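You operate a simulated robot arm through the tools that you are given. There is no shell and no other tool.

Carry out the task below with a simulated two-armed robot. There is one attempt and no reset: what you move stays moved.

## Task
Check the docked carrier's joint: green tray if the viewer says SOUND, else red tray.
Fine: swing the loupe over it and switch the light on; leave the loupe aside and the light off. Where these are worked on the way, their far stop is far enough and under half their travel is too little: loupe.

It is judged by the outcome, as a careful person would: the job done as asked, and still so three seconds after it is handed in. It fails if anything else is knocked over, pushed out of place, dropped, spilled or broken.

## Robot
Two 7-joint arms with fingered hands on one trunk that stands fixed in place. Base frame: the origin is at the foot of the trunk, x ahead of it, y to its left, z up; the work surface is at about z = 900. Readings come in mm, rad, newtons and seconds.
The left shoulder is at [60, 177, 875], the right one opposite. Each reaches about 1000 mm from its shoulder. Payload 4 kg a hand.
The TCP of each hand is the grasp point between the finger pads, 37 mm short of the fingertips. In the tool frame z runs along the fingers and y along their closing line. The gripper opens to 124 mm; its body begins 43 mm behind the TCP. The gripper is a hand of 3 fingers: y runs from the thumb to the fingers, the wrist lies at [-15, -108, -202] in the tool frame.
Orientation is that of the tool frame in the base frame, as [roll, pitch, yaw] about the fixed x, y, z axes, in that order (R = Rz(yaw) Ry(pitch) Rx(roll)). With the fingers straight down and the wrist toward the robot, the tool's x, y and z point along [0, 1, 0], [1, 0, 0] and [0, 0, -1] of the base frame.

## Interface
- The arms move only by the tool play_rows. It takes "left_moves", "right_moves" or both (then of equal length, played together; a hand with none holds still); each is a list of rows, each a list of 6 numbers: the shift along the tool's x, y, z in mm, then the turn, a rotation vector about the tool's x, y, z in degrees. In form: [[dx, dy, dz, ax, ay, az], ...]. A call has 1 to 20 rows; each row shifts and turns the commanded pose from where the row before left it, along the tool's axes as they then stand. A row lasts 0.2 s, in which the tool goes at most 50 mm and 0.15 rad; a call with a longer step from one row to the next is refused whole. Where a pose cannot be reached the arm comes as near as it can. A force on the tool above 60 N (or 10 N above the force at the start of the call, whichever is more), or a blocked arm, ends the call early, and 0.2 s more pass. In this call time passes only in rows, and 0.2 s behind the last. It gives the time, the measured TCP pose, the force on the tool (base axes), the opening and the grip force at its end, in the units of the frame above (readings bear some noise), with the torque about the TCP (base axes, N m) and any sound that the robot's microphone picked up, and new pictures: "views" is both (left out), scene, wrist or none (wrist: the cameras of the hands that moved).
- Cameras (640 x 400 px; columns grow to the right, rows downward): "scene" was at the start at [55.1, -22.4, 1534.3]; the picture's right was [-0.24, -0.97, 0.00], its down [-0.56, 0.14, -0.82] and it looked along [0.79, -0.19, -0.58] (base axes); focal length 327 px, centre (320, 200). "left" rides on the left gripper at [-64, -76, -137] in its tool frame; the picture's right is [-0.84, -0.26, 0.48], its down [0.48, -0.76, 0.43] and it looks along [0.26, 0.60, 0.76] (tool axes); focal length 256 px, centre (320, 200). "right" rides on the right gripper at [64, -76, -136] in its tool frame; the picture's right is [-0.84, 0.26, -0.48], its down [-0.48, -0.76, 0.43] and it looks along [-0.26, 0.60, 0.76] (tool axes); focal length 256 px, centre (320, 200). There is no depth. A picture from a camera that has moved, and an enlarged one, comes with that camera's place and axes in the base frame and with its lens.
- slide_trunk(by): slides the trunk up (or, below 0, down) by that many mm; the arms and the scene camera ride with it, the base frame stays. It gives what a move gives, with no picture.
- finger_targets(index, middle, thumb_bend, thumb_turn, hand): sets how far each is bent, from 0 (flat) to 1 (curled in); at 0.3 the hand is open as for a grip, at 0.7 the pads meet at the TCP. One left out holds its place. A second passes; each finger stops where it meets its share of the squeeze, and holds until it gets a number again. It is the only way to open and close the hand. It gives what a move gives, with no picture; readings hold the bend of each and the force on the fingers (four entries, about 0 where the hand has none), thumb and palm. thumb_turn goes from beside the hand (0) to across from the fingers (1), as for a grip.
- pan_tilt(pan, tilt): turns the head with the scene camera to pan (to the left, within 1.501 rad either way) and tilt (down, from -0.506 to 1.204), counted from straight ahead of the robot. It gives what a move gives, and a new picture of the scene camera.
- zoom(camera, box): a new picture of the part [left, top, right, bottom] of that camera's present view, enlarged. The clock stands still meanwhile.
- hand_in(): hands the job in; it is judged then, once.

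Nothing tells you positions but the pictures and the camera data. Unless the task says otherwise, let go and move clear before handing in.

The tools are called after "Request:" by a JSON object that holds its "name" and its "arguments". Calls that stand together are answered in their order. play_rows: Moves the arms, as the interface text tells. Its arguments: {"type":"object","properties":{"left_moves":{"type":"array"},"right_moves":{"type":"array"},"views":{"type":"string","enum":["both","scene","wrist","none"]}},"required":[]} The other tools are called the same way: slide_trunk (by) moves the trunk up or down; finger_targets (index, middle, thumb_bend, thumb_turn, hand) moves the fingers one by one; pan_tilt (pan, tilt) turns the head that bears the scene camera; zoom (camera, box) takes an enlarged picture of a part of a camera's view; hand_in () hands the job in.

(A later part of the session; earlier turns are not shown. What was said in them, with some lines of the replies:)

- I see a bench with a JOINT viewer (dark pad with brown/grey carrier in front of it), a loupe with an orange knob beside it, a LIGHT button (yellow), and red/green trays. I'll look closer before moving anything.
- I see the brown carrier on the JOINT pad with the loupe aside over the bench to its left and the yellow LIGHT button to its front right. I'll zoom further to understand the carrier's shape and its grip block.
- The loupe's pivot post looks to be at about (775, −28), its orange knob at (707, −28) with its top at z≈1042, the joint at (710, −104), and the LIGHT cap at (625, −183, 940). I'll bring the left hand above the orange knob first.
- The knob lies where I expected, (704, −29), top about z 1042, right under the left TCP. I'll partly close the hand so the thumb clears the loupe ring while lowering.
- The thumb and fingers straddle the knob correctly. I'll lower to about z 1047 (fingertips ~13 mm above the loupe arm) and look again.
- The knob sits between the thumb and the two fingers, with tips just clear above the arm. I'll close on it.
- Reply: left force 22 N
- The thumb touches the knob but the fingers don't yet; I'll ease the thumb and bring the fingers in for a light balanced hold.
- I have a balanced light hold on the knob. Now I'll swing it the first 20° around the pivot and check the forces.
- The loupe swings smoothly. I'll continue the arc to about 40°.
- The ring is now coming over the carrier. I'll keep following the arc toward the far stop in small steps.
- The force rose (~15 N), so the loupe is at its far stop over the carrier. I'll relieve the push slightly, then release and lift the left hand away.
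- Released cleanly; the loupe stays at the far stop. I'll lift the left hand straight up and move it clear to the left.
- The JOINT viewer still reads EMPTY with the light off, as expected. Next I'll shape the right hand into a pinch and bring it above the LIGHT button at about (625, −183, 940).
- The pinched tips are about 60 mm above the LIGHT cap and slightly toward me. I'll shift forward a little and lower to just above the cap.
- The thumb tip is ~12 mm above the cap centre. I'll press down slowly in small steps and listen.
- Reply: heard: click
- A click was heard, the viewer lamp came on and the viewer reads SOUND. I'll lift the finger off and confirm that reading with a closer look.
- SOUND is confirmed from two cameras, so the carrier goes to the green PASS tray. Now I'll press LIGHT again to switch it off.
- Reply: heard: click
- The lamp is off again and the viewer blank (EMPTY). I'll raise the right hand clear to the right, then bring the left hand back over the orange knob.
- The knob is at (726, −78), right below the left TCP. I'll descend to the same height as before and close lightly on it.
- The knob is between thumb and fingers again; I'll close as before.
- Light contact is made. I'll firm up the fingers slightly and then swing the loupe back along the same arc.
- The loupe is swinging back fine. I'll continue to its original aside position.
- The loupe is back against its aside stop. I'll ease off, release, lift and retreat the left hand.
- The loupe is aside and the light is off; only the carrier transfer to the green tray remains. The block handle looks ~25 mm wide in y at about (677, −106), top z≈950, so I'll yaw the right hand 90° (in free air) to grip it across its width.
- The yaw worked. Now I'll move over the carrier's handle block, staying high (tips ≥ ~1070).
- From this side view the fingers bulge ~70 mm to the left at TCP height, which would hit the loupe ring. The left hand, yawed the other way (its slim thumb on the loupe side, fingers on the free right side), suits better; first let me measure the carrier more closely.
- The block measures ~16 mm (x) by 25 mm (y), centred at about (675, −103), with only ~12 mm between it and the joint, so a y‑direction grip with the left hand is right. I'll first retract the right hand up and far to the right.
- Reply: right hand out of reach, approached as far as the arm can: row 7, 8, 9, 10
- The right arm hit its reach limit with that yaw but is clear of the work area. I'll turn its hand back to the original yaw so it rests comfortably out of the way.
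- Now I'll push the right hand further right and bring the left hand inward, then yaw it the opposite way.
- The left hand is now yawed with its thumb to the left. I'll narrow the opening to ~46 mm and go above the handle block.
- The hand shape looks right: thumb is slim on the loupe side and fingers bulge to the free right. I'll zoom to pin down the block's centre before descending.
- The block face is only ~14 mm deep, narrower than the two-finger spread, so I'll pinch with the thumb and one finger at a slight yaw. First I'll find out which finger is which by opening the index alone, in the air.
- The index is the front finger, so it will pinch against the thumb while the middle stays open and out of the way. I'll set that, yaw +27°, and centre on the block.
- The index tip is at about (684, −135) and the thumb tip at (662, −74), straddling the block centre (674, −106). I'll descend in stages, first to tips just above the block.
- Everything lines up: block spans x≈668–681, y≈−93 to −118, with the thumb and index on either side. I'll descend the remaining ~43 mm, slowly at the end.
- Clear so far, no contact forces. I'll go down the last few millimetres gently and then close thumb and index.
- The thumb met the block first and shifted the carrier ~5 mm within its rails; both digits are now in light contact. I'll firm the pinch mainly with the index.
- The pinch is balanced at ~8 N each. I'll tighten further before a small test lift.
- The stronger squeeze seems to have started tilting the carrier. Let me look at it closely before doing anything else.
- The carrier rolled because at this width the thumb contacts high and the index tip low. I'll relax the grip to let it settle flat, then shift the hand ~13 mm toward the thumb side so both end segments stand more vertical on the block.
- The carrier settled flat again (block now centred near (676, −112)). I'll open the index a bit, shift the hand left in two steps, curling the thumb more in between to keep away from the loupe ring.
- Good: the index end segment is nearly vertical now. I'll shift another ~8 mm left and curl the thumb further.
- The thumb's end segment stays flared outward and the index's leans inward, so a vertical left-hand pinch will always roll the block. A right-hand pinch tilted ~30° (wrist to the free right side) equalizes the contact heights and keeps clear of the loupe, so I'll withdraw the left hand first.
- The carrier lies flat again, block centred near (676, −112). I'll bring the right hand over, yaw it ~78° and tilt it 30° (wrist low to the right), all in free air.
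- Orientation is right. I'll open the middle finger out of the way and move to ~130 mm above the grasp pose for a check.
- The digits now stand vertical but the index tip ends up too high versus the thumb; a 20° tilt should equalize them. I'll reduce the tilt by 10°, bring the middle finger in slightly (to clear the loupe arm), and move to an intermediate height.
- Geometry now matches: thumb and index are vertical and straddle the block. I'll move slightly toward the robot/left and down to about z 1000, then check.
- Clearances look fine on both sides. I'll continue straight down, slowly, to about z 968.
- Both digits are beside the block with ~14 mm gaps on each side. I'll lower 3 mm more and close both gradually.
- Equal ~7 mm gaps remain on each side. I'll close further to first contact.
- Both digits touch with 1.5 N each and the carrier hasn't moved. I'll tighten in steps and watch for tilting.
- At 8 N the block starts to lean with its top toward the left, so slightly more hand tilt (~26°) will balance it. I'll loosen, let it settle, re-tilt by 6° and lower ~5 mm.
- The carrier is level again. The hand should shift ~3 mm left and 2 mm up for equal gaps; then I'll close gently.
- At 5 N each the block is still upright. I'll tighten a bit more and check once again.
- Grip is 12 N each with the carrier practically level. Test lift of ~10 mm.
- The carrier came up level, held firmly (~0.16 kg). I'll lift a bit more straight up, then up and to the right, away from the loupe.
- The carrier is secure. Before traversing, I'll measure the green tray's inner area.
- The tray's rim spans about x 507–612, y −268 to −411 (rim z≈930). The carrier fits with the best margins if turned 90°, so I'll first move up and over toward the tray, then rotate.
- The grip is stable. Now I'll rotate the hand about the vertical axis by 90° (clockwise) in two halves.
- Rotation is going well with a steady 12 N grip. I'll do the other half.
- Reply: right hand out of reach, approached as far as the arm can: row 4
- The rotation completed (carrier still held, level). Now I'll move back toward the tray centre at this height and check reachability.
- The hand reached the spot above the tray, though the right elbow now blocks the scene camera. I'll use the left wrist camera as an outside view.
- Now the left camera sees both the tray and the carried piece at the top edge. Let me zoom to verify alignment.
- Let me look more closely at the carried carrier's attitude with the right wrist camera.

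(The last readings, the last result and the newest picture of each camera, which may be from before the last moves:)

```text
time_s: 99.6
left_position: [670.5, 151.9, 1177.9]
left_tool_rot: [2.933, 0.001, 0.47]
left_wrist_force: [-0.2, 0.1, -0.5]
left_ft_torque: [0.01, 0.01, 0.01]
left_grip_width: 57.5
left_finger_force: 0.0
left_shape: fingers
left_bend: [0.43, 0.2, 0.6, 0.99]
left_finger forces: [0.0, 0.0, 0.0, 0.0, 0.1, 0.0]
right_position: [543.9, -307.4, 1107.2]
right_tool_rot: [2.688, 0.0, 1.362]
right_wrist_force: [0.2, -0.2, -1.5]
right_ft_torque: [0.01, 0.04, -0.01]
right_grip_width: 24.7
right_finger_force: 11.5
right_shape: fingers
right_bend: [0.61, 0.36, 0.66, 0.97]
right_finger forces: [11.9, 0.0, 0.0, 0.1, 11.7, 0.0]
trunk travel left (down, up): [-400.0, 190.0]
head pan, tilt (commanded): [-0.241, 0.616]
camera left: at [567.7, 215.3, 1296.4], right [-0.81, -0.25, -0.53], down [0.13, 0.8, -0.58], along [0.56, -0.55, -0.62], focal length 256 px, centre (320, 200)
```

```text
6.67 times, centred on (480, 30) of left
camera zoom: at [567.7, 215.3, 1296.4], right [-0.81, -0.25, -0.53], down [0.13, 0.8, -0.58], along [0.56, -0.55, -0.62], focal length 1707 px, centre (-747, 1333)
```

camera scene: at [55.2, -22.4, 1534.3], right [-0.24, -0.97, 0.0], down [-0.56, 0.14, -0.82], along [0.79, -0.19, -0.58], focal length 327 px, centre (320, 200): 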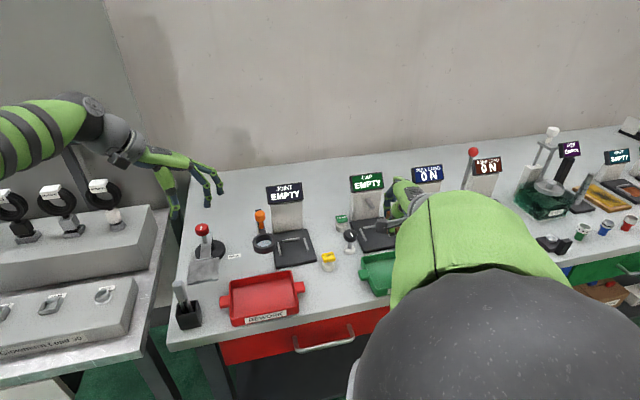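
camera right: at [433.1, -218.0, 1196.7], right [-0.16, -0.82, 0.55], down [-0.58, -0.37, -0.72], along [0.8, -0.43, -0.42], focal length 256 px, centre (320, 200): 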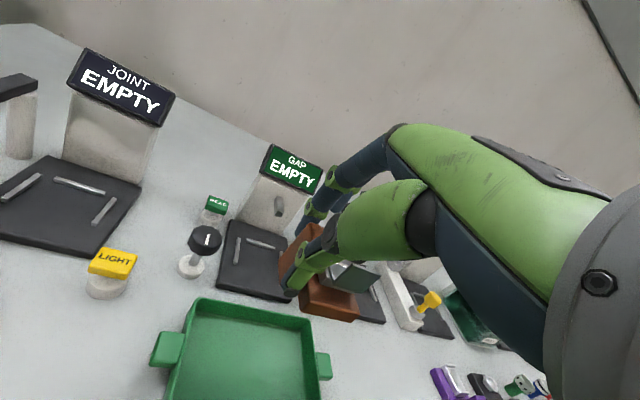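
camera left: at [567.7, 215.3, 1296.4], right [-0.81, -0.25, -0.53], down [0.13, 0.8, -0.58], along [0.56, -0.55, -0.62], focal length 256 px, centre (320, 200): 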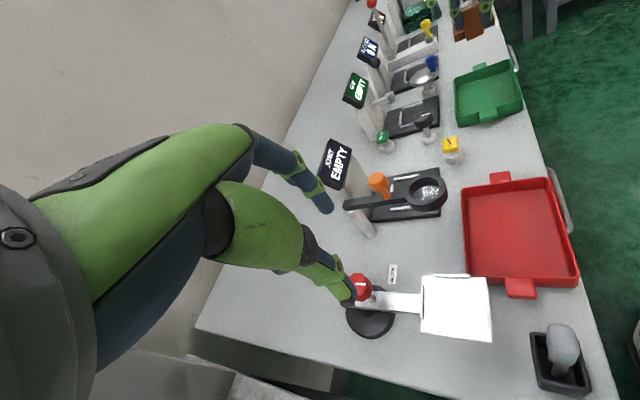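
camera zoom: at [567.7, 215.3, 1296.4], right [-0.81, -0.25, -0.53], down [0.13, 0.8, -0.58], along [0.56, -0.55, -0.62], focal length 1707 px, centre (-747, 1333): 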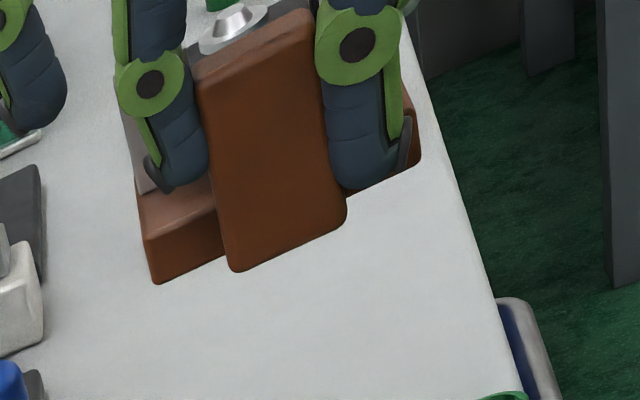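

The carrier is level, spanning about x 535–593, y −301 to −367, bottom ~55 mm below the TCP — well centred over the tray interior. I'll lower 70 mm first with a small centring shift.

Request:
{"name": "play_rows", "arguments": {"right_moves": [[-1.3, -6.6, 12.3, 0, 0, 0], [-1.3, -6.6, 12.3, 0, 0, 0], [-1.3, -6.6, 12.3, 0, 0, 0], [-1.4, -6.6, 12.4, 0, 0, 0], [-1.4, -6.7, 12.4, 0, 0, 0], [0, 0, 0, 0, 0, 0]], "views": "wrist"}}

Request:
{"name": "zoom", "arguments": {"camera": "left", "box": [430, 0, 550, 130]}}

Request:
{"name": "zoom", "arguments": {"camera": "right", "box": [220, 200, 400, 380]}}

```text
time_s: 101.0
left_position: [670.8, 153.7, 1178.8]
left_tool_rot: [2.932, 0.0, 0.472]
left_wrist_force: [0.5, -0.1, 0.0]
left_ft_torque: [-0.03, 0.03, 0.01]
left_grip_width: 57.4
left_finger_force: 0.1
left_shape: fingers
left_bend: [0.43, 0.2, 0.6, 0.99]
left_finger forces: [0.0, 0.0, 0.0, 0.0, 0.1, 0.1]
right_position: [541.3, -313.8, 1038.1]
right_tool_rot: [2.689, 0.002, 1.36]
right_wrist_force: [-0.5, 0.8, -1.5]
right_ft_torque: [0.03, 0.02, -0.02]
right_grip_width: 24.6
right_finger_force: 11.6
right_shape: fingers
right_bend: [0.61, 0.36, 0.66, 0.97]
right_finger forces: [11.7, 0.0, 0.0, 0.1, 11.7, 0.0]
trunk travel left (down, up): [-400.0, 190.0]
head pan, tilt (commanded): [-0.241, 0.616]
camera right: at [429.6, -224.9, 1127.2], right [-0.16, -0.82, 0.55], down [-0.58, -0.37, -0.72], along [0.8, -0.43, -0.42], focal length 256 px, centre (320, 200)
```

right: 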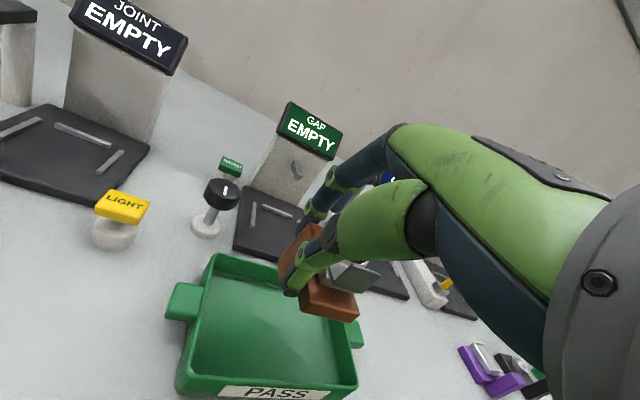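

```text
3.08 times, centred on (490, 65) of left
camera zoom: at [567.8, 215.4, 1296.4], right [-0.81, -0.25, -0.53], down [0.13, 0.8, -0.58], along [0.56, -0.55, -0.62], focal length 788 px, centre (-203, 615)
```

zoom: 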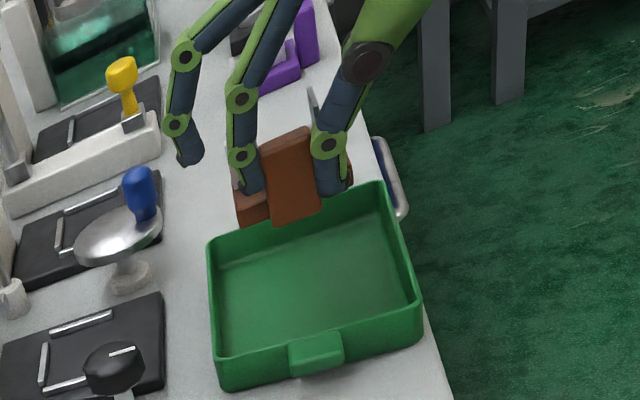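

```text
2.22 times, centred on (310, 290) of right
camera zoom: at [429.6, -224.9, 1127.2], right [-0.16, -0.82, 0.55], down [-0.58, -0.37, -0.72], along [0.8, -0.43, -0.42], focal length 569 px, centre (342, 0)
```

zoom: 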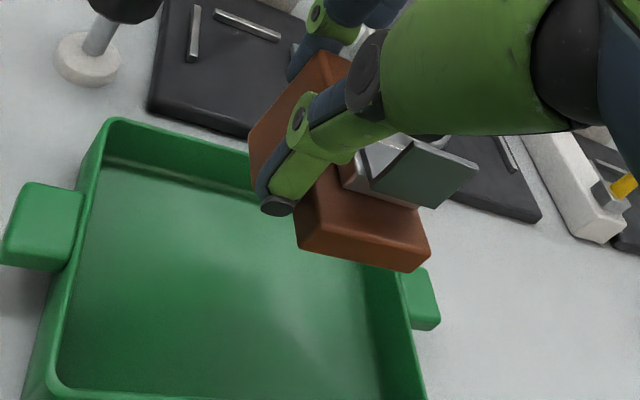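

Alignment over the tray is good. I'll lower another 50 mm so the carrier starts to enter the tray.

Request:
{"name": "play_rows", "arguments": {"right_moves": [[0, -5.5, 11.2, 0, 0, 0], [0, -5.5, 11.2, 0, 0, 0], [0, -5.5, 11.3, 0, 0, 0], [0, -5.5, 11.3, 0, 0, 0], [0, 0, 0, 0, 0, 0]], "views": "none"}}

Request:
{"name": "zoom", "arguments": {"camera": "left", "box": [430, 0, 550, 130]}}

Request:
{"name": "zoom", "arguments": {"camera": "right", "box": [220, 200, 400, 380]}}

```text
time_s: 102.2
left_position: [671.5, 153.6, 1179.2]
left_tool_rot: [2.933, 0.0, 0.47]
left_wrist_force: [-0.6, -0.7, 0.1]
left_ft_torque: [-0.01, 0.0, 0.0]
left_grip_width: 57.7
left_finger_force: 0.1
left_shape: fingers
left_bend: [0.43, 0.2, 0.6, 0.99]
left_finger forces: [0.0, 0.1, 0.0, 0.0, 0.1, 0.1]
right_position: [539.3, -313.2, 985.8]
right_tool_rot: [2.689, 0.001, 1.361]
right_wrist_force: [0.5, 0.0, -1.9]
right_ft_torque: [0.02, 0.03, 0.03]
right_grip_width: 24.7
right_finger_force: 11.6
right_shape: fingers
right_bend: [0.61, 0.36, 0.66, 0.97]
right_finger forces: [11.7, 0.0, 0.0, 0.0, 11.6, 0.0]
trunk travel left (down, up): [-400.0, 190.0]
head pan, tilt (commanded): [-0.241, 0.616]
```

```text
3.08 times, centred on (490, 65) of left
camera zoom: at [567.8, 215.4, 1296.4], right [-0.81, -0.25, -0.53], down [0.13, 0.8, -0.58], along [0.56, -0.55, -0.62], focal length 788 px, centre (-203, 615)
```

zoom: 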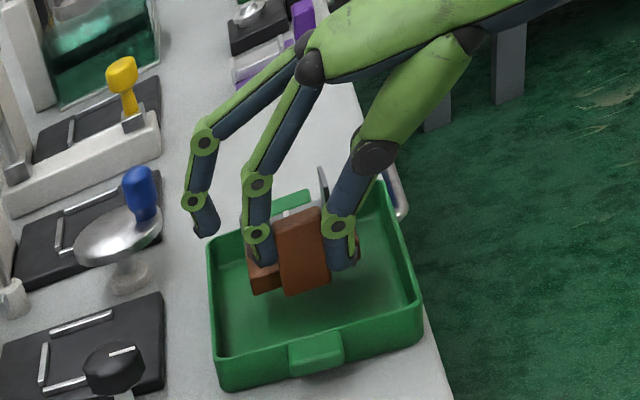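

```text
2.22 times, centred on (310, 290) of right
camera zoom: at [429.5, -224.7, 1077.0], right [-0.16, -0.82, 0.55], down [-0.58, -0.37, -0.72], along [0.8, -0.43, -0.42], focal length 569 px, centre (342, 0)
```

zoom: 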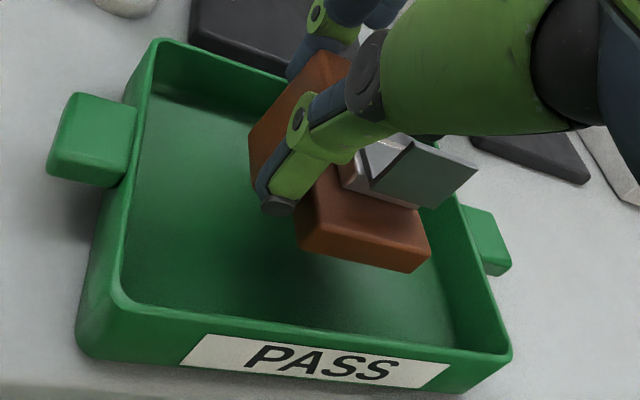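

The carrier is entering the tray cleanly. I'll go down slowly now and feel for the floor.

Request:
{"name": "play_rows", "arguments": {"right_moves": [[0, -3.1, 6.3, 0, 0, 0], [0, -2.6, 5.4, 0, 0, 0], [0, -0.9, 1.8, 0, 0, 0], [0, 0, 0, 0, 0, 0]], "views": "none"}}

Request:
{"name": "zoom", "arguments": {"camera": "left", "box": [430, 30, 530, 130]}}

Request:
{"name": "zoom", "arguments": {"camera": "right", "box": [220, 200, 400, 380]}}

```text
time_s: 103.2
left_position: [671.7, 152.7, 1180.2]
left_tool_rot: [2.933, 0.0, 0.471]
left_wrist_force: [-0.4, 0.2, 0.4]
left_ft_torque: [0.0, 0.04, -0.02]
left_grip_width: 57.8
left_finger_force: 0.0
left_shape: fingers
left_bend: [0.43, 0.2, 0.6, 0.99]
left_finger forces: [0.0, 0.0, 0.0, 0.0, 0.0, 0.1]
right_position: [539.6, -314.0, 973.1]
right_tool_rot: [2.689, 0.0, 1.362]
right_wrist_force: [1.0, 0.8, -1.5]
right_ft_torque: [0.0, 0.03, 0.0]
right_grip_width: 24.6
right_finger_force: 11.5
right_shape: fingers
right_bend: [0.61, 0.36, 0.66, 0.97]
right_finger forces: [11.6, 0.0, 0.0, 0.1, 11.6, 0.0]
trunk travel left (down, up): [-400.0, 190.0]
head pan, tilt (commanded): [-0.241, 0.616]
```

```text
4.00 times, centred on (480, 80) of left
camera zoom: at [567.8, 215.4, 1296.3], right [-0.81, -0.25, -0.53], down [0.13, 0.8, -0.58], along [0.56, -0.55, -0.62], focal length 1024 px, centre (-320, 680)
```

zoom: 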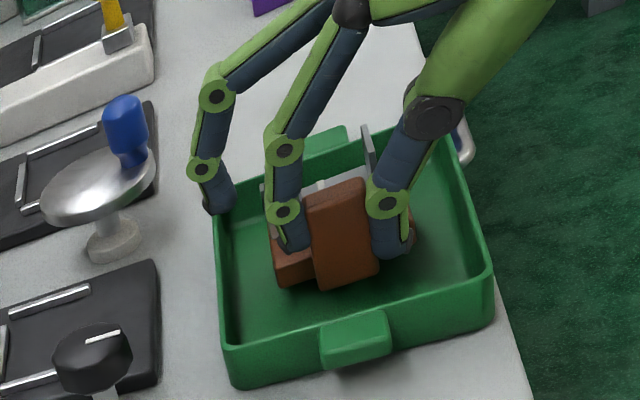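

```text
2.22 times, centred on (310, 290) of right
camera zoom: at [429.3, -224.6, 1061.9], right [-0.16, -0.82, 0.55], down [-0.58, -0.37, -0.72], along [0.8, -0.43, -0.42], focal length 569 px, centre (342, 0)
```

zoom: 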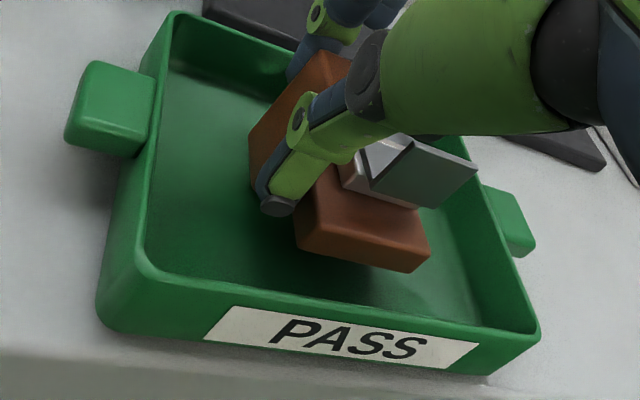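

Still free (force unchanged). Continuing in 2 mm steps.

Request:
{"name": "play_rows", "arguments": {"right_moves": [[0, -0.9, 1.8, 0, 0, 0], [0, -0.9, 1.8, 0, 0, 0], [0, -0.9, 1.8, 0, 0, 0], [0, 0, 0, 0, 0, 0]], "views": "none"}}

Request:
{"name": "zoom", "arguments": {"camera": "left", "box": [430, 30, 530, 130]}}

```text
time_s: 104.2
left_position: [671.3, 152.2, 1178.6]
left_tool_rot: [2.931, 0.0, 0.472]
left_wrist_force: [0.7, -0.1, -0.5]
left_ft_torque: [-0.01, -0.01, 0.01]
left_grip_width: 57.7
left_finger_force: 0.0
left_shape: fingers
left_bend: [0.43, 0.2, 0.6, 0.99]
left_finger forces: [0.0, 0.0, 0.0, 0.1, 0.1, 0.0]
right_position: [538.9, -313.2, 966.5]
right_tool_rot: [2.688, -0.001, 1.361]
right_wrist_force: [-0.3, -0.1, -0.9]
right_ft_torque: [0.02, 0.0, -0.01]
right_grip_width: 24.5
right_finger_force: 11.8
right_shape: fingers
right_bend: [0.61, 0.36, 0.66, 0.97]
right_finger forces: [11.8, 0.1, 0.0, 0.0, 11.6, 0.1]
trunk travel left (down, up): [-400.0, 190.0]
head pan, tilt (commanded): [-0.241, 0.616]
```

```text
4.00 times, centred on (480, 80) of left
camera zoom: at [567.8, 215.4, 1296.3], right [-0.81, -0.25, -0.53], down [0.13, 0.8, -0.58], along [0.56, -0.55, -0.62], focal length 1024 px, centre (-320, 680)
```

zoom: 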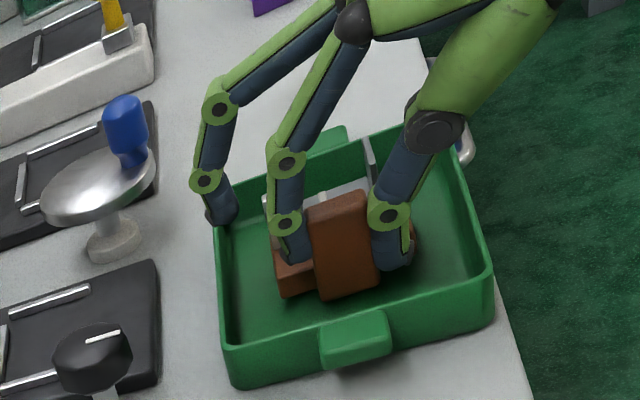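

No contact yet. Another few millimetres.

Request:
{"name": "play_rows", "arguments": {"right_moves": [[0, -0.9, 1.8, 0, 0, 0], [0, -0.9, 1.8, 0, 0, 0], [0, 0, 0, 0, 0, 0]], "views": "none"}}

Request:
{"name": "zoom", "arguments": {"camera": "right", "box": [220, 200, 400, 380]}}

```text
time_s: 105.0
left_position: [671.6, 152.6, 1179.2]
left_tool_rot: [2.931, 0.002, 0.47]
left_wrist_force: [0.8, 0.1, 0.3]
left_ft_torque: [0.0, -0.02, -0.02]
left_grip_width: 57.2
left_finger_force: 0.1
left_shape: fingers
left_bend: [0.43, 0.2, 0.6, 0.99]
left_finger forces: [0.1, 0.0, 0.0, 0.0, 0.0, 0.0]
right_position: [539.1, -312.2, 960.7]
right_tool_rot: [2.687, 0.001, 1.362]
right_wrist_force: [0.4, -0.4, -2.0]
right_ft_torque: [0.01, 0.03, -0.02]
right_grip_width: 24.7
right_finger_force: 11.7
right_shape: fingers
right_bend: [0.61, 0.36, 0.66, 0.97]
right_finger forces: [11.6, 0.0, 0.0, 0.1, 11.6, 0.0]
trunk travel left (down, up): [-400.0, 190.0]
head pan, tilt (commanded): [-0.241, 0.616]
```

```text
2.22 times, centred on (310, 290) of right
camera zoom: at [429.5, -224.2, 1051.3], right [-0.16, -0.82, 0.55], down [-0.58, -0.37, -0.72], along [0.8, -0.43, -0.42], focal length 569 px, centre (342, 0)
```

zoom: 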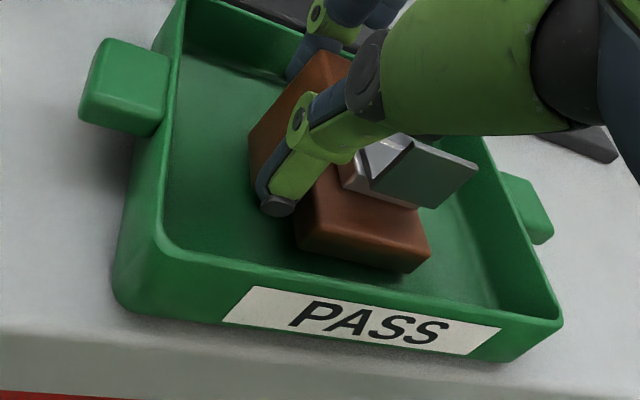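

Still hanging free at z≈961. I'll go on gently.

Request:
{"name": "play_rows", "arguments": {"right_moves": [[0, -0.9, 1.8, 0, 0, 0], [0, -0.7, 1.3, 0, 0, 0], [0, 0, 0, 0, 0, 0]], "views": "none"}}

Request:
{"name": "zoom", "arguments": {"camera": "left", "box": [440, 60, 520, 130]}}

```text
time_s: 105.8
left_position: [671.7, 152.5, 1178.9]
left_tool_rot: [2.931, 0.001, 0.473]
left_wrist_force: [0.3, -0.1, 0.6]
left_ft_torque: [0.0, 0.01, 0.02]
left_grip_width: 57.5
left_finger_force: 0.2
left_shape: fingers
left_bend: [0.43, 0.2, 0.6, 0.99]
left_finger forces: [0.0, 0.0, 0.0, 0.1, 0.0, 0.1]
right_position: [541.3, -312.3, 957.3]
right_tool_rot: [2.688, 0.001, 1.36]
right_wrist_force: [-0.5, 1.0, -0.4]
right_ft_torque: [-0.03, -0.01, 0.02]
right_grip_width: 24.5
right_finger_force: 11.3
right_shape: fingers
right_bend: [0.61, 0.36, 0.66, 0.97]
right_finger forces: [11.5, 0.0, 0.0, 0.0, 11.7, 0.0]
trunk travel left (down, up): [-400.0, 190.0]
head pan, tilt (commanded): [-0.241, 0.616]
```

```text
5.71 times, centred on (480, 95) of left
camera zoom: at [567.7, 215.5, 1296.4], right [-0.81, -0.25, -0.53], down [0.13, 0.8, -0.58], along [0.56, -0.55, -0.62], focal length 1463 px, centre (-594, 800)
```

zoom: 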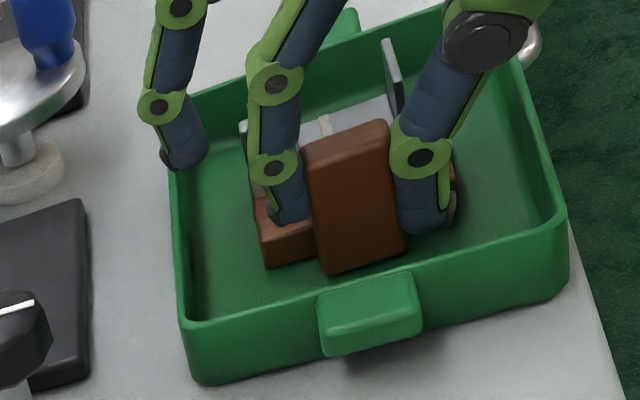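

The block's bottom is at roughly z 906, almost on the floor. Two more small steps.

Request:
{"name": "play_rows", "arguments": {"right_moves": [[0, -0.7, 1.3, 0, 0, 0], [0, -0.4, 0.9, 0, 0, 0], [0, 0, 0, 0, 0, 0]], "views": "none"}}

Request:
{"name": "zoom", "arguments": {"camera": "right", "box": [240, 200, 400, 360]}}

```text
time_s: 106.6
left_position: [671.8, 153.6, 1178.7]
left_tool_rot: [2.933, 0.0, 0.471]
left_wrist_force: [1.5, 0.0, 0.2]
left_ft_torque: [0.03, 0.01, 0.01]
left_grip_width: 57.6
left_finger_force: 0.1
left_shape: fingers
left_bend: [0.43, 0.2, 0.6, 0.99]
left_finger forces: [0.0, 0.0, 0.0, 0.1, 0.0, 0.1]
right_position: [539.0, -314.2, 956.3]
right_tool_rot: [2.687, 0.0, 1.362]
right_wrist_force: [-0.4, 0.5, 4.1]
right_ft_torque: [-0.01, -0.17, 0.02]
right_grip_width: 24.5
right_finger_force: 11.8
right_shape: fingers
right_bend: [0.61, 0.36, 0.66, 0.97]
right_finger forces: [11.8, 0.1, 0.0, 0.0, 12.4, 0.1]
trunk travel left (down, up): [-400.0, 190.0]
head pan, tilt (commanded): [-0.241, 0.616]
```

```text
2.50 times, centred on (320, 280) of right
camera zoom: at [429.0, -224.3, 1045.9], right [-0.16, -0.82, 0.55], down [-0.58, -0.37, -0.72], along [0.8, -0.43, -0.42], focal length 640 px, centre (320, 0)
```

zoom: 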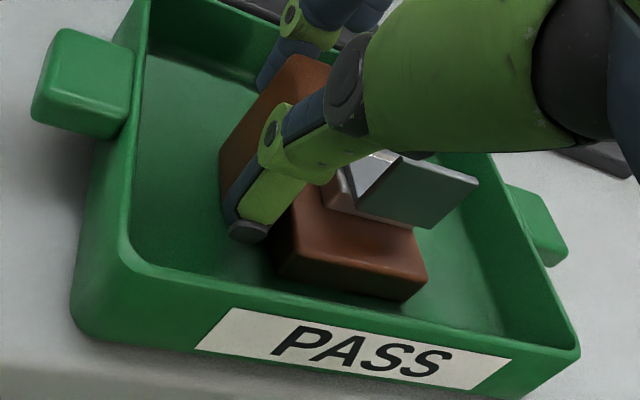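

The floor was felt (+4 N). There is ~25–30 mm of room on either side, so I'll ease up slightly and release gradually.

Request:
{"name": "play_rows", "arguments": {"right_moves": [[0, 0.3, -0.6, 0, 0, 0], [0, 0, 0, 0, 0, 0]], "views": "none"}}

Request:
{"name": "finger_targets", "arguments": {"hand": "right", "index": 0.62, "thumb_bend": 0.63}}

Request:
{"name": "finger_targets", "arguments": {"hand": "right", "index": 0.56, "thumb_bend": 0.57, "thumb_turn": 0.98}}

Request:
{"name": "zoom", "arguments": {"camera": "left", "box": [440, 60, 520, 130]}}

Request:
{"name": "zoom", "arguments": {"camera": "right", "box": [240, 200, 400, 360]}}

```text
time_s: 107.2
left_position: [671.8, 152.3, 1178.2]
left_tool_rot: [2.933, 0.0, 0.471]
left_wrist_force: [0.6, 0.8, -1.1]
left_ft_torque: [-0.02, 0.0, 0.01]
left_grip_width: 57.7
left_finger_force: 0.0
left_shape: fingers
left_bend: [0.43, 0.2, 0.6, 0.99]
left_finger forces: [0.1, 0.0, 0.0, 0.0, 0.0, 0.0]
right_position: [539.7, -312.9, 955.4]
right_tool_rot: [2.688, 0.001, 1.36]
right_wrist_force: [-0.5, 0.2, 2.0]
right_ft_torque: [-0.01, -0.15, 0.04]
right_grip_width: 24.3
right_finger_force: 11.8
right_shape: fingers
right_bend: [0.61, 0.36, 0.66, 0.97]
right_finger forces: [11.9, 0.0, 0.0, 0.0, 12.2, 0.0]
trunk travel left (down, up): [-400.0, 190.0]
head pan, tilt (commanded): [-0.241, 0.616]
```

```text
time_s: 108.2
left_position: [671.9, 153.0, 1179.6]
left_tool_rot: [2.931, 0.0, 0.472]
left_wrist_force: [-0.1, 0.2, 0.2]
left_ft_torque: [-0.03, 0.02, -0.02]
left_grip_width: 57.4
left_finger_force: 0.0
left_shape: fingers
left_bend: [0.43, 0.2, 0.6, 0.99]
left_finger forces: [0.0, 0.0, 0.1, 0.1, 0.0, 0.0]
right_position: [539.5, -313.7, 955.7]
right_tool_rot: [2.687, -0.001, 1.362]
right_wrist_force: [1.2, 0.8, 2.3]
right_ft_torque: [0.06, -0.05, 0.04]
right_grip_width: 27.5
right_finger_force: 2.0
right_shape: fingers
right_bend: [0.6, 0.36, 0.63, 0.98]
right_finger forces: [2.3, 0.0, 0.1, 0.1, 1.4, 0.0]
trunk travel left (down, up): [-400.0, 190.0]
head pan, tilt (commanded): [-0.241, 0.616]
```

```text
time_s: 109.2
left_position: [670.8, 152.0, 1179.6]
left_tool_rot: [2.932, 0.001, 0.469]
left_wrist_force: [-0.8, 0.3, 0.8]
left_ft_torque: [0.01, 0.0, 0.01]
left_grip_width: 57.4
left_finger_force: 0.1
left_shape: fingers
left_bend: [0.43, 0.2, 0.6, 0.99]
left_finger forces: [0.0, 0.0, 0.1, 0.0, 0.0, 0.1]
right_position: [540.0, -313.4, 955.3]
right_tool_rot: [2.688, -0.001, 1.362]
right_wrist_force: [-0.2, -0.8, 0.5]
right_ft_torque: [0.04, -0.01, -0.01]
right_grip_width: 43.4
right_finger_force: 0.3
right_shape: fingers
right_bend: [0.56, 0.36, 0.56, 0.99]
right_finger forces: [0.0, 0.0, 0.1, 0.0, 0.2, 0.1]
trunk travel left (down, up): [-400.0, 190.0]
head pan, tilt (commanded): [-0.241, 0.616]
```

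```text
5.71 times, centred on (480, 95) of left
camera zoom: at [567.7, 215.4, 1296.4], right [-0.81, -0.25, -0.53], down [0.13, 0.8, -0.58], along [0.56, -0.55, -0.62], focal length 1463 px, centre (-594, 800)
```

zoom: 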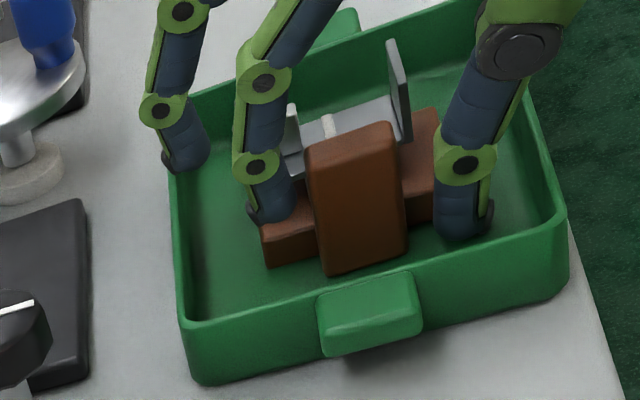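

```text
2.50 times, centred on (320, 280) of right
camera zoom: at [429.1, -224.5, 1046.0], right [-0.16, -0.82, 0.55], down [-0.58, -0.37, -0.72], along [0.8, -0.43, -0.42], focal length 640 px, centre (320, 0)
```

zoom: 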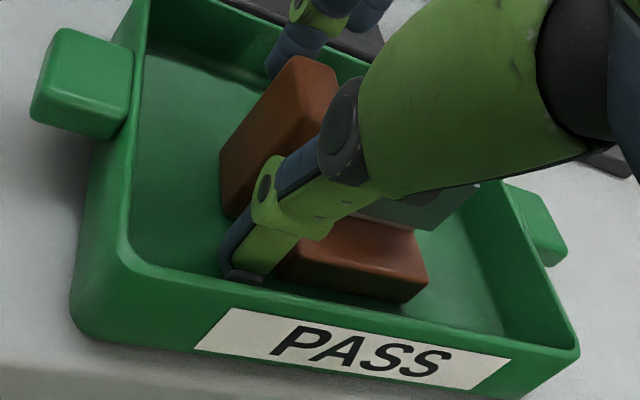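

Released; the carrier stands flat in the green tray, digits clear on both sides. I'll lift the right hand straight up.

Request:
{"name": "play_rows", "arguments": {"right_moves": [[0, 2.2, -4.5, 0, 0, 0], [0, 4.4, -9, 0, 0, 0], [0, 8.8, -18, 0, 0, 0], [0, 13.1, -27, 0, 0, 0], [0, 17.5, -36, 0, 0, 0], [0, 17.5, -36, 0, 0, 0], [0, 0, 0, 0, 0, 0]], "views": "both"}}

Request:
{"name": "zoom", "arguments": {"camera": "left", "box": [440, 40, 540, 130]}}

```text
time_s: 110.8
left_position: [673.0, 154.2, 1178.3]
left_tool_rot: [2.933, -0.001, 0.47]
left_wrist_force: [-0.2, 0.6, -1.2]
left_ft_torque: [0.02, 0.01, -0.01]
left_grip_width: 57.5
left_finger_force: 0.0
left_shape: fingers
left_bend: [0.43, 0.2, 0.6, 0.99]
left_finger forces: [0.0, 0.0, 0.1, 0.0, 0.1, 0.0]
right_position: [539.5, -313.4, 1102.7]
right_tool_rot: [2.687, 0.002, 1.361]
right_wrist_force: [0.4, -0.3, 0.1]
right_ft_torque: [-0.02, -0.02, 0.0]
right_grip_width: 43.2
right_finger_force: 0.0
right_shape: fingers
right_bend: [0.56, 0.36, 0.56, 0.99]
right_finger forces: [0.1, 0.0, 0.0, 0.0, 0.0, 0.1]
trunk travel left (down, up): [-400.0, 190.0]
head pan, tilt (commanded): [-0.241, 0.616]
camera scene: at [55.3, -22.2, 1534.3], right [-0.24, -0.97, 0.0], down [-0.56, 0.14, -0.82], along [0.79, -0.19, -0.58], focal length 327 px, centre (320, 200)
camera right: at [429.3, -224.7, 1192.7], right [-0.16, -0.82, 0.55], down [-0.58, -0.37, -0.72], along [0.8, -0.43, -0.42], focal length 256 px, centre (320, 200)
```

scene: 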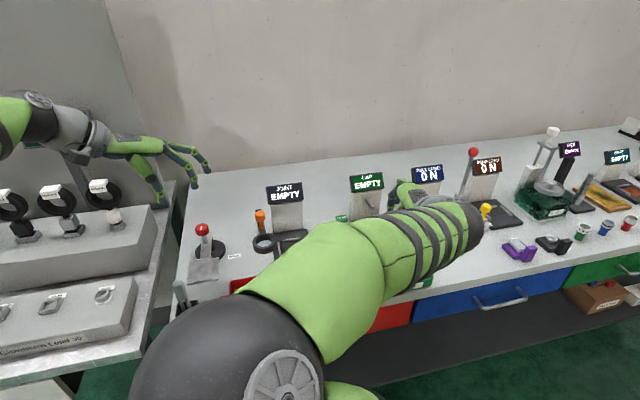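
right: 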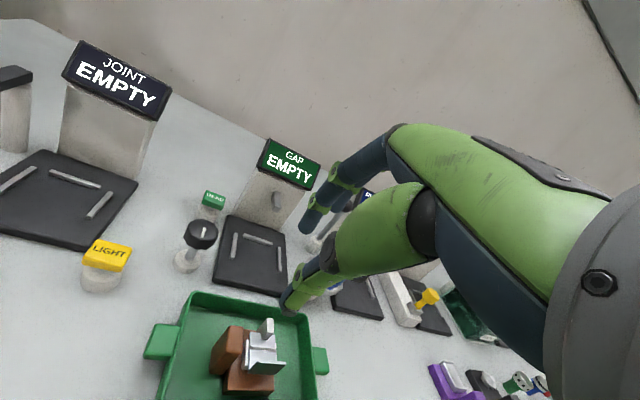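

```text
4.44 times, centred on (490, 85) of left
camera zoom: at [567.9, 215.5, 1296.2], right [-0.81, -0.25, -0.53], down [0.13, 0.8, -0.58], along [0.56, -0.55, -0.62], focal length 1138 px, centre (-436, 711)
```

zoom: 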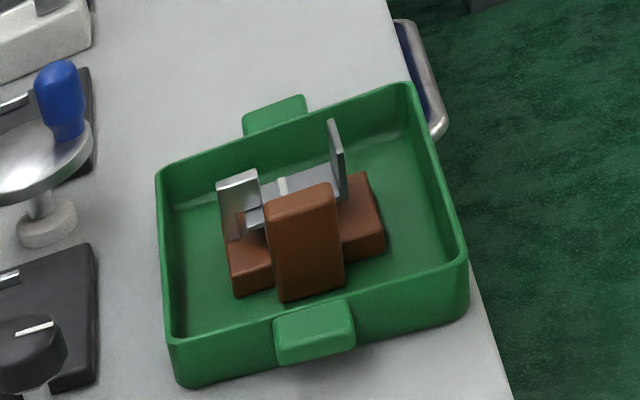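

The carrier sits flat and centred in the green PASS tray. I'll raise the right hand further, undo the tilt, and bring the arm back to a relaxed pose.

Request:
{"name": "play_rows", "arguments": {"right_moves": [[4.2, 32.2, -21.4, 0, 0, 0], [4.2, 32.2, -21.4, 0, 0, 0], [4.1, 32.1, -21.4, 0, 0, 0], [0, 0, 0, 6.5, 0, 0], [0, 0, 0, 6.5, 0, 0], [0, 0, 0, 6.5, 0, 0], [0, 0, 0, 6.5, 0, 0], [0, 0, 0, 0, 0, 0]], "views": "both"}}

```text
time_s: 112.6
left_position: [670.7, 152.4, 1180.1]
left_tool_rot: [2.931, 0.0, 0.471]
left_wrist_force: [-0.7, 0.6, -0.2]
left_ft_torque: [0.0, -0.03, -0.03]
left_grip_width: 57.5
left_finger_force: 0.0
left_shape: fingers
left_bend: [0.43, 0.2, 0.6, 0.99]
left_finger forces: [0.0, 0.0, 0.0, 0.0, 0.1, 0.1]
right_position: [598.7, -313.5, 1201.7]
right_tool_rot: [3.141, 0.001, 1.362]
right_wrist_force: [0.0, 0.9, 0.0]
right_ft_torque: [0.0, -0.01, -0.02]
right_grip_width: 43.4
right_finger_force: 0.2
right_shape: fingers
right_bend: [0.56, 0.36, 0.56, 0.99]
right_finger forces: [0.0, 0.0, 0.0, 0.1, 0.0, 0.1]
trunk travel left (down, up): [-400.0, 190.0]
head pan, tilt (commanded): [-0.241, 0.616]
camera scene: at [55.0, -22.3, 1534.3], right [-0.24, -0.97, 0.0], down [-0.56, 0.14, -0.82], along [0.79, -0.19, -0.58], focal length 327 px, centre (320, 200)
camera right: at [540.1, -235.1, 1338.9], right [0.08, -0.87, 0.48], down [-0.84, -0.31, -0.43], along [0.53, -0.37, -0.76], focal length 256 px, centre (320, 200)
```

scene: 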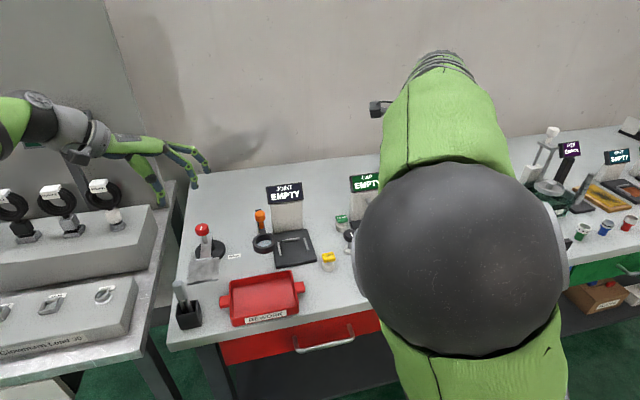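
right: 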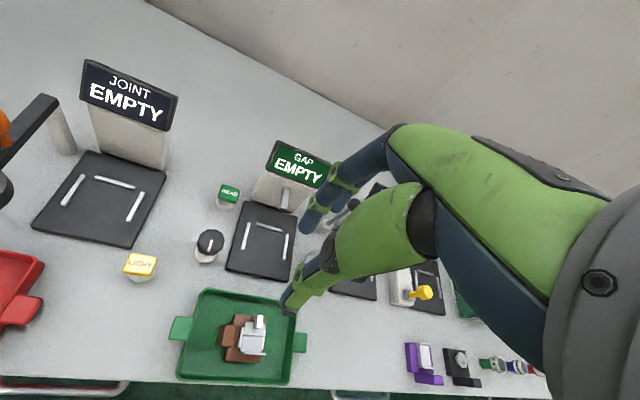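

Now I'll move the right hand further to the right so that the scene camera can see everything for a final check.

Request:
{"name": "play_rows", "arguments": {"right_moves": [[-37.7, 14.8, -10, 0, 0, 0], [-37.7, 14.8, -10, 0, 0, 0], [-37.6, 14.9, -10, 0, 0, 0], [0, 0, 0, 0, 0, -6], [0, 0, 0, 0, 0, -6], [-40, 0, 0, 0, 0, 0], [-40, 0, 0, 0, 0, 0], [0, 0, 0, 0, 0, 0]], "views": "both"}}

Request:
{"name": "zoom", "arguments": {"camera": "scene", "box": [170, 170, 370, 330]}}

Request:
{"name": "zoom", "arguments": {"camera": "scene", "box": [330, 160, 530, 310]}}

```text
time_s: 114.4
left_position: [672.3, 152.5, 1178.8]
left_tool_rot: [2.932, -0.001, 0.47]
left_wrist_force: [0.6, 0.8, 0.2]
left_ft_torque: [-0.01, 0.03, 0.05]
left_grip_width: 57.4
left_finger_force: 0.0
left_shape: fingers
left_bend: [0.43, 0.2, 0.6, 0.99]
left_finger forces: [0.0, 0.1, 0.0, 0.1, 0.0, 0.0]
right_position: [619.4, -443.2, 1231.9]
right_tool_rot: [-3.141, 0.0, 1.573]
right_wrist_force: [0.0, -0.8, -0.5]
right_ft_torque: [0.0, -0.02, 0.02]
right_grip_width: 43.3
right_finger_force: 0.0
right_shape: fingers
right_bend: [0.56, 0.36, 0.56, 0.99]
right_finger forces: [0.1, 0.0, 0.1, 0.0, 0.0, 0.0]
right hand out of reach, approached as far as the arm can: row 6, 7
trunk travel left (down, up): [-400.0, 190.0]
head pan, tilt (commanded): [-0.241, 0.616]
camera scene: at [55.0, -22.3, 1534.3], right [-0.24, -0.97, 0.0], down [-0.56, 0.14, -0.82], along [0.79, -0.19, -0.58], focal length 327 px, centre (320, 200)
camera right: at [545.1, -379.6, 1369.0], right [0.26, -0.84, 0.48], down [-0.76, -0.48, -0.43], along [0.6, -0.26, -0.76], focal length 256 px, centre (320, 200)
```

scene: 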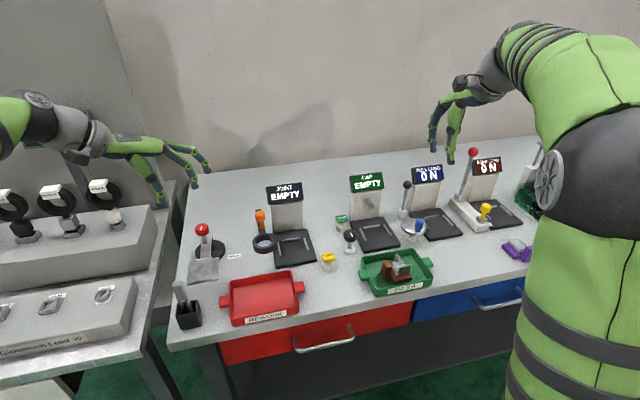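
right: 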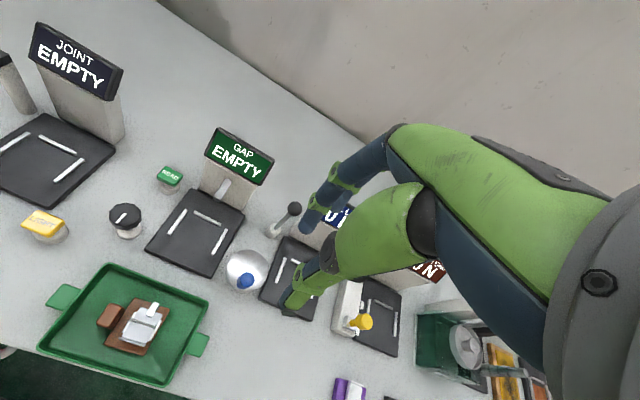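

```text
2.50 times, centred on (270, 250) of scene
camera zoom: at [55.0, -22.3, 1534.3], right [-0.24, -0.97, 0.0], down [-0.56, 0.14, -0.82], along [0.79, -0.19, -0.58], focal length 817 px, centre (445, 75)
```

zoom: 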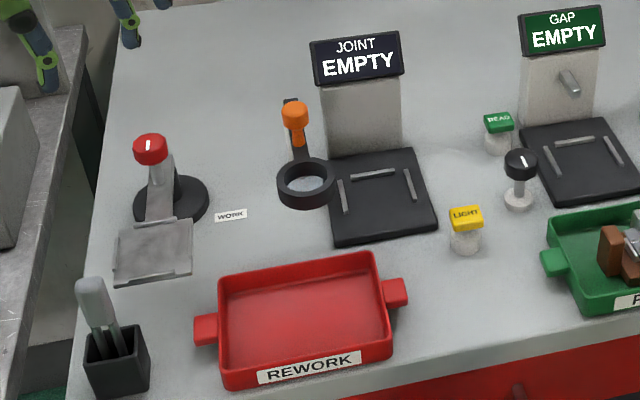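

```text
2.67 times, centred on (430, 235) of scene
camera zoom: at [55.0, -22.3, 1534.3], right [-0.24, -0.97, 0.0], down [-0.56, 0.14, -0.82], along [0.79, -0.19, -0.58], focal length 872 px, centre (27, 107)
```

zoom: 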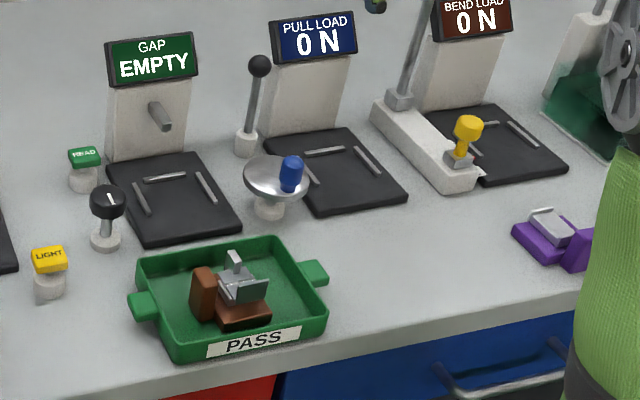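

The carrier is in the PASS tray, the loupe is back aside, the lamp is off and the JOINT viewer is blank. I'll draw the left hand back a little to check that nothing behind it was disturbed.

Request:
{"name": "play_rows", "arguments": {"left_moves": [[-31.2, 1.6, -30.3, 0, 0, 0], [-31.2, 1.6, -30.3, 0, 0, 0], [-30, -20, -10, 0, 0, 0], [0, 0, 0, 0, 0, 0]], "views": "both"}}

Request:
{"name": "pan_tilt", "arguments": {"pan": 0.15, "tilt": 0.616}}

```text
time_s: 115.4
left_position: [574.6, 138.4, 1245.3]
left_tool_rot: [2.933, 0.002, 0.469]
left_wrist_force: [-0.6, 0.3, 0.2]
left_ft_torque: [0.0, 0.02, -0.02]
left_grip_width: 57.4
left_finger_force: 0.1
left_shape: fingers
left_bend: [0.43, 0.2, 0.6, 0.99]
left_finger forces: [0.0, 0.0, 0.0, 0.0, 0.0, 0.0]
right_position: [620.0, -441.8, 1231.3]
right_tool_rot: [3.14, -0.001, 1.569]
right_wrist_force: [-0.2, -0.1, -0.5]
right_ft_torque: [0.02, 0.05, -0.04]
right_grip_width: 43.3
right_finger_force: 0.1
right_shape: fingers
right_bend: [0.56, 0.36, 0.56, 0.99]
right_finger forces: [0.0, 0.0, 0.0, 0.0, 0.0, 0.1]
trunk travel left (down, up): [-400.0, 190.0]
head pan, tilt (commanded): [-0.241, 0.616]
camera scene: at [55.5, -22.3, 1534.3], right [-0.24, -0.97, 0.0], down [-0.56, 0.14, -0.82], along [0.79, -0.19, -0.58], focal length 327 px, centre (320, 200)
camera left: at [471.5, 201.3, 1362.2], right [-0.82, -0.25, -0.52], down [0.13, 0.8, -0.58], along [0.56, -0.55, -0.62], focal length 256 px, centre (320, 200)
```

scene: 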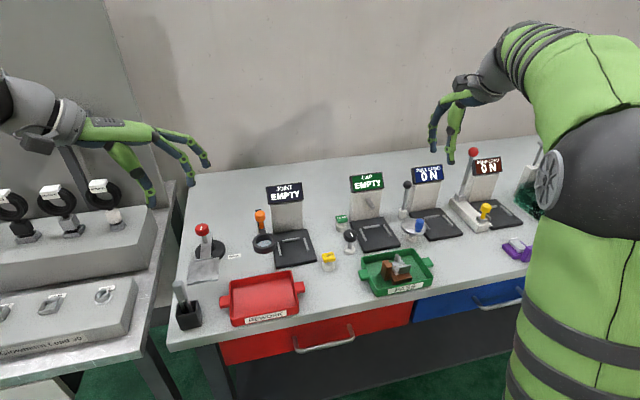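
left: 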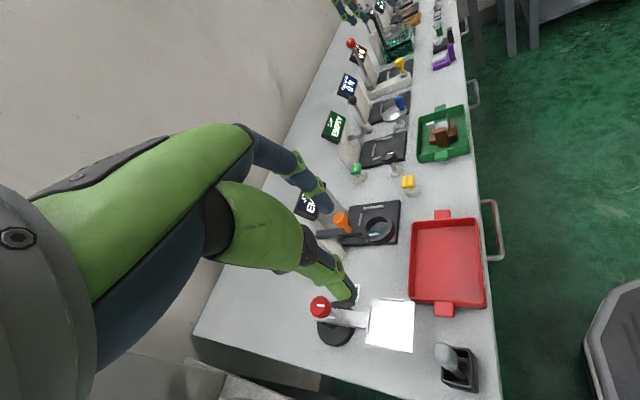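

```text
time_s: 116.3
left_position: [574.2, 138.7, 1244.5]
left_tool_rot: [2.931, 0.001, 0.472]
left_wrist_force: [-0.4, -0.5, 0.0]
left_ft_torque: [-0.02, 0.01, 0.0]
left_grip_width: 57.2
left_finger_force: 0.0
left_shape: fingers
left_bend: [0.43, 0.2, 0.6, 0.99]
left_finger forces: [0.0, 0.1, 0.0, 0.0, 0.0, 0.0]
right_position: [619.6, -442.5, 1231.3]
right_tool_rot: [3.142, 0.001, 1.57]
right_wrist_force: [0.1, 0.5, -1.0]
right_ft_torque: [0.01, 0.0, 0.02]
right_grip_width: 43.5
right_finger_force: 0.1
right_shape: fingers
right_bend: [0.56, 0.36, 0.56, 0.99]
right_finger forces: [0.0, 0.0, 0.0, 0.0, 0.0, 0.1]
trunk travel left (down, up): [-400.0, 190.0]
head pan, tilt (commanded): [0.15, 0.616]
camera scene: at [56.6, 11.7, 1534.4], right [0.15, -0.99, 0.0], down [-0.57, -0.09, -0.82], along [0.81, 0.12, -0.58], focal length 327 px, centre (320, 200)
```

scene: 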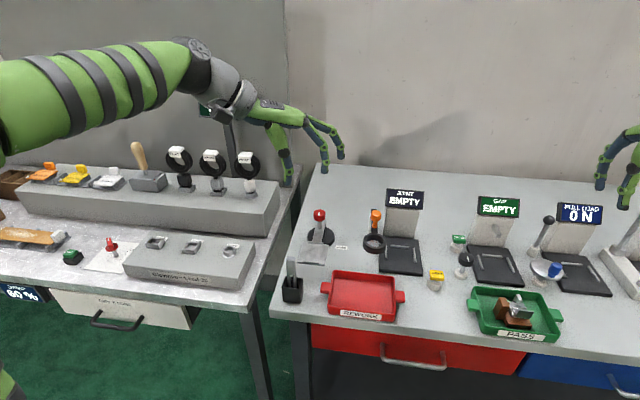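

Everything looks in order. The viewer read SOUND and the carrier is in the green PASS tray. The loupe is swung aside, the light is off, both hands are clear, and nothing else has been disturbed. Handing in.

Request:
{"name": "hand_in", "arguments": {}}

```text
The job is handed in.
```

The JOINT viewer read SOUND with the loupe at its far stop and the light on, so the carrier is now in the green PASS tray, lying flat. I handed the job in.

- **Light:** it is off. I pressed LIGHT again after the reading and the viewer lamp went dark.
- **Loupe:** it is swung back aside. In the last pictures it stands about 2° short of where it started; I did not nudge it back further.
- **Carrier handling:** my first grips shifted the carrier about 6 mm in its dock and tipped it slightly before I let it settle. It was carried to the tray level and was not dropped.
- **Surroundings:** both hands are clear. In the final views nothing else on the bench looks moved. The black carrier at the right end was hidden behind the arm in some of those views.
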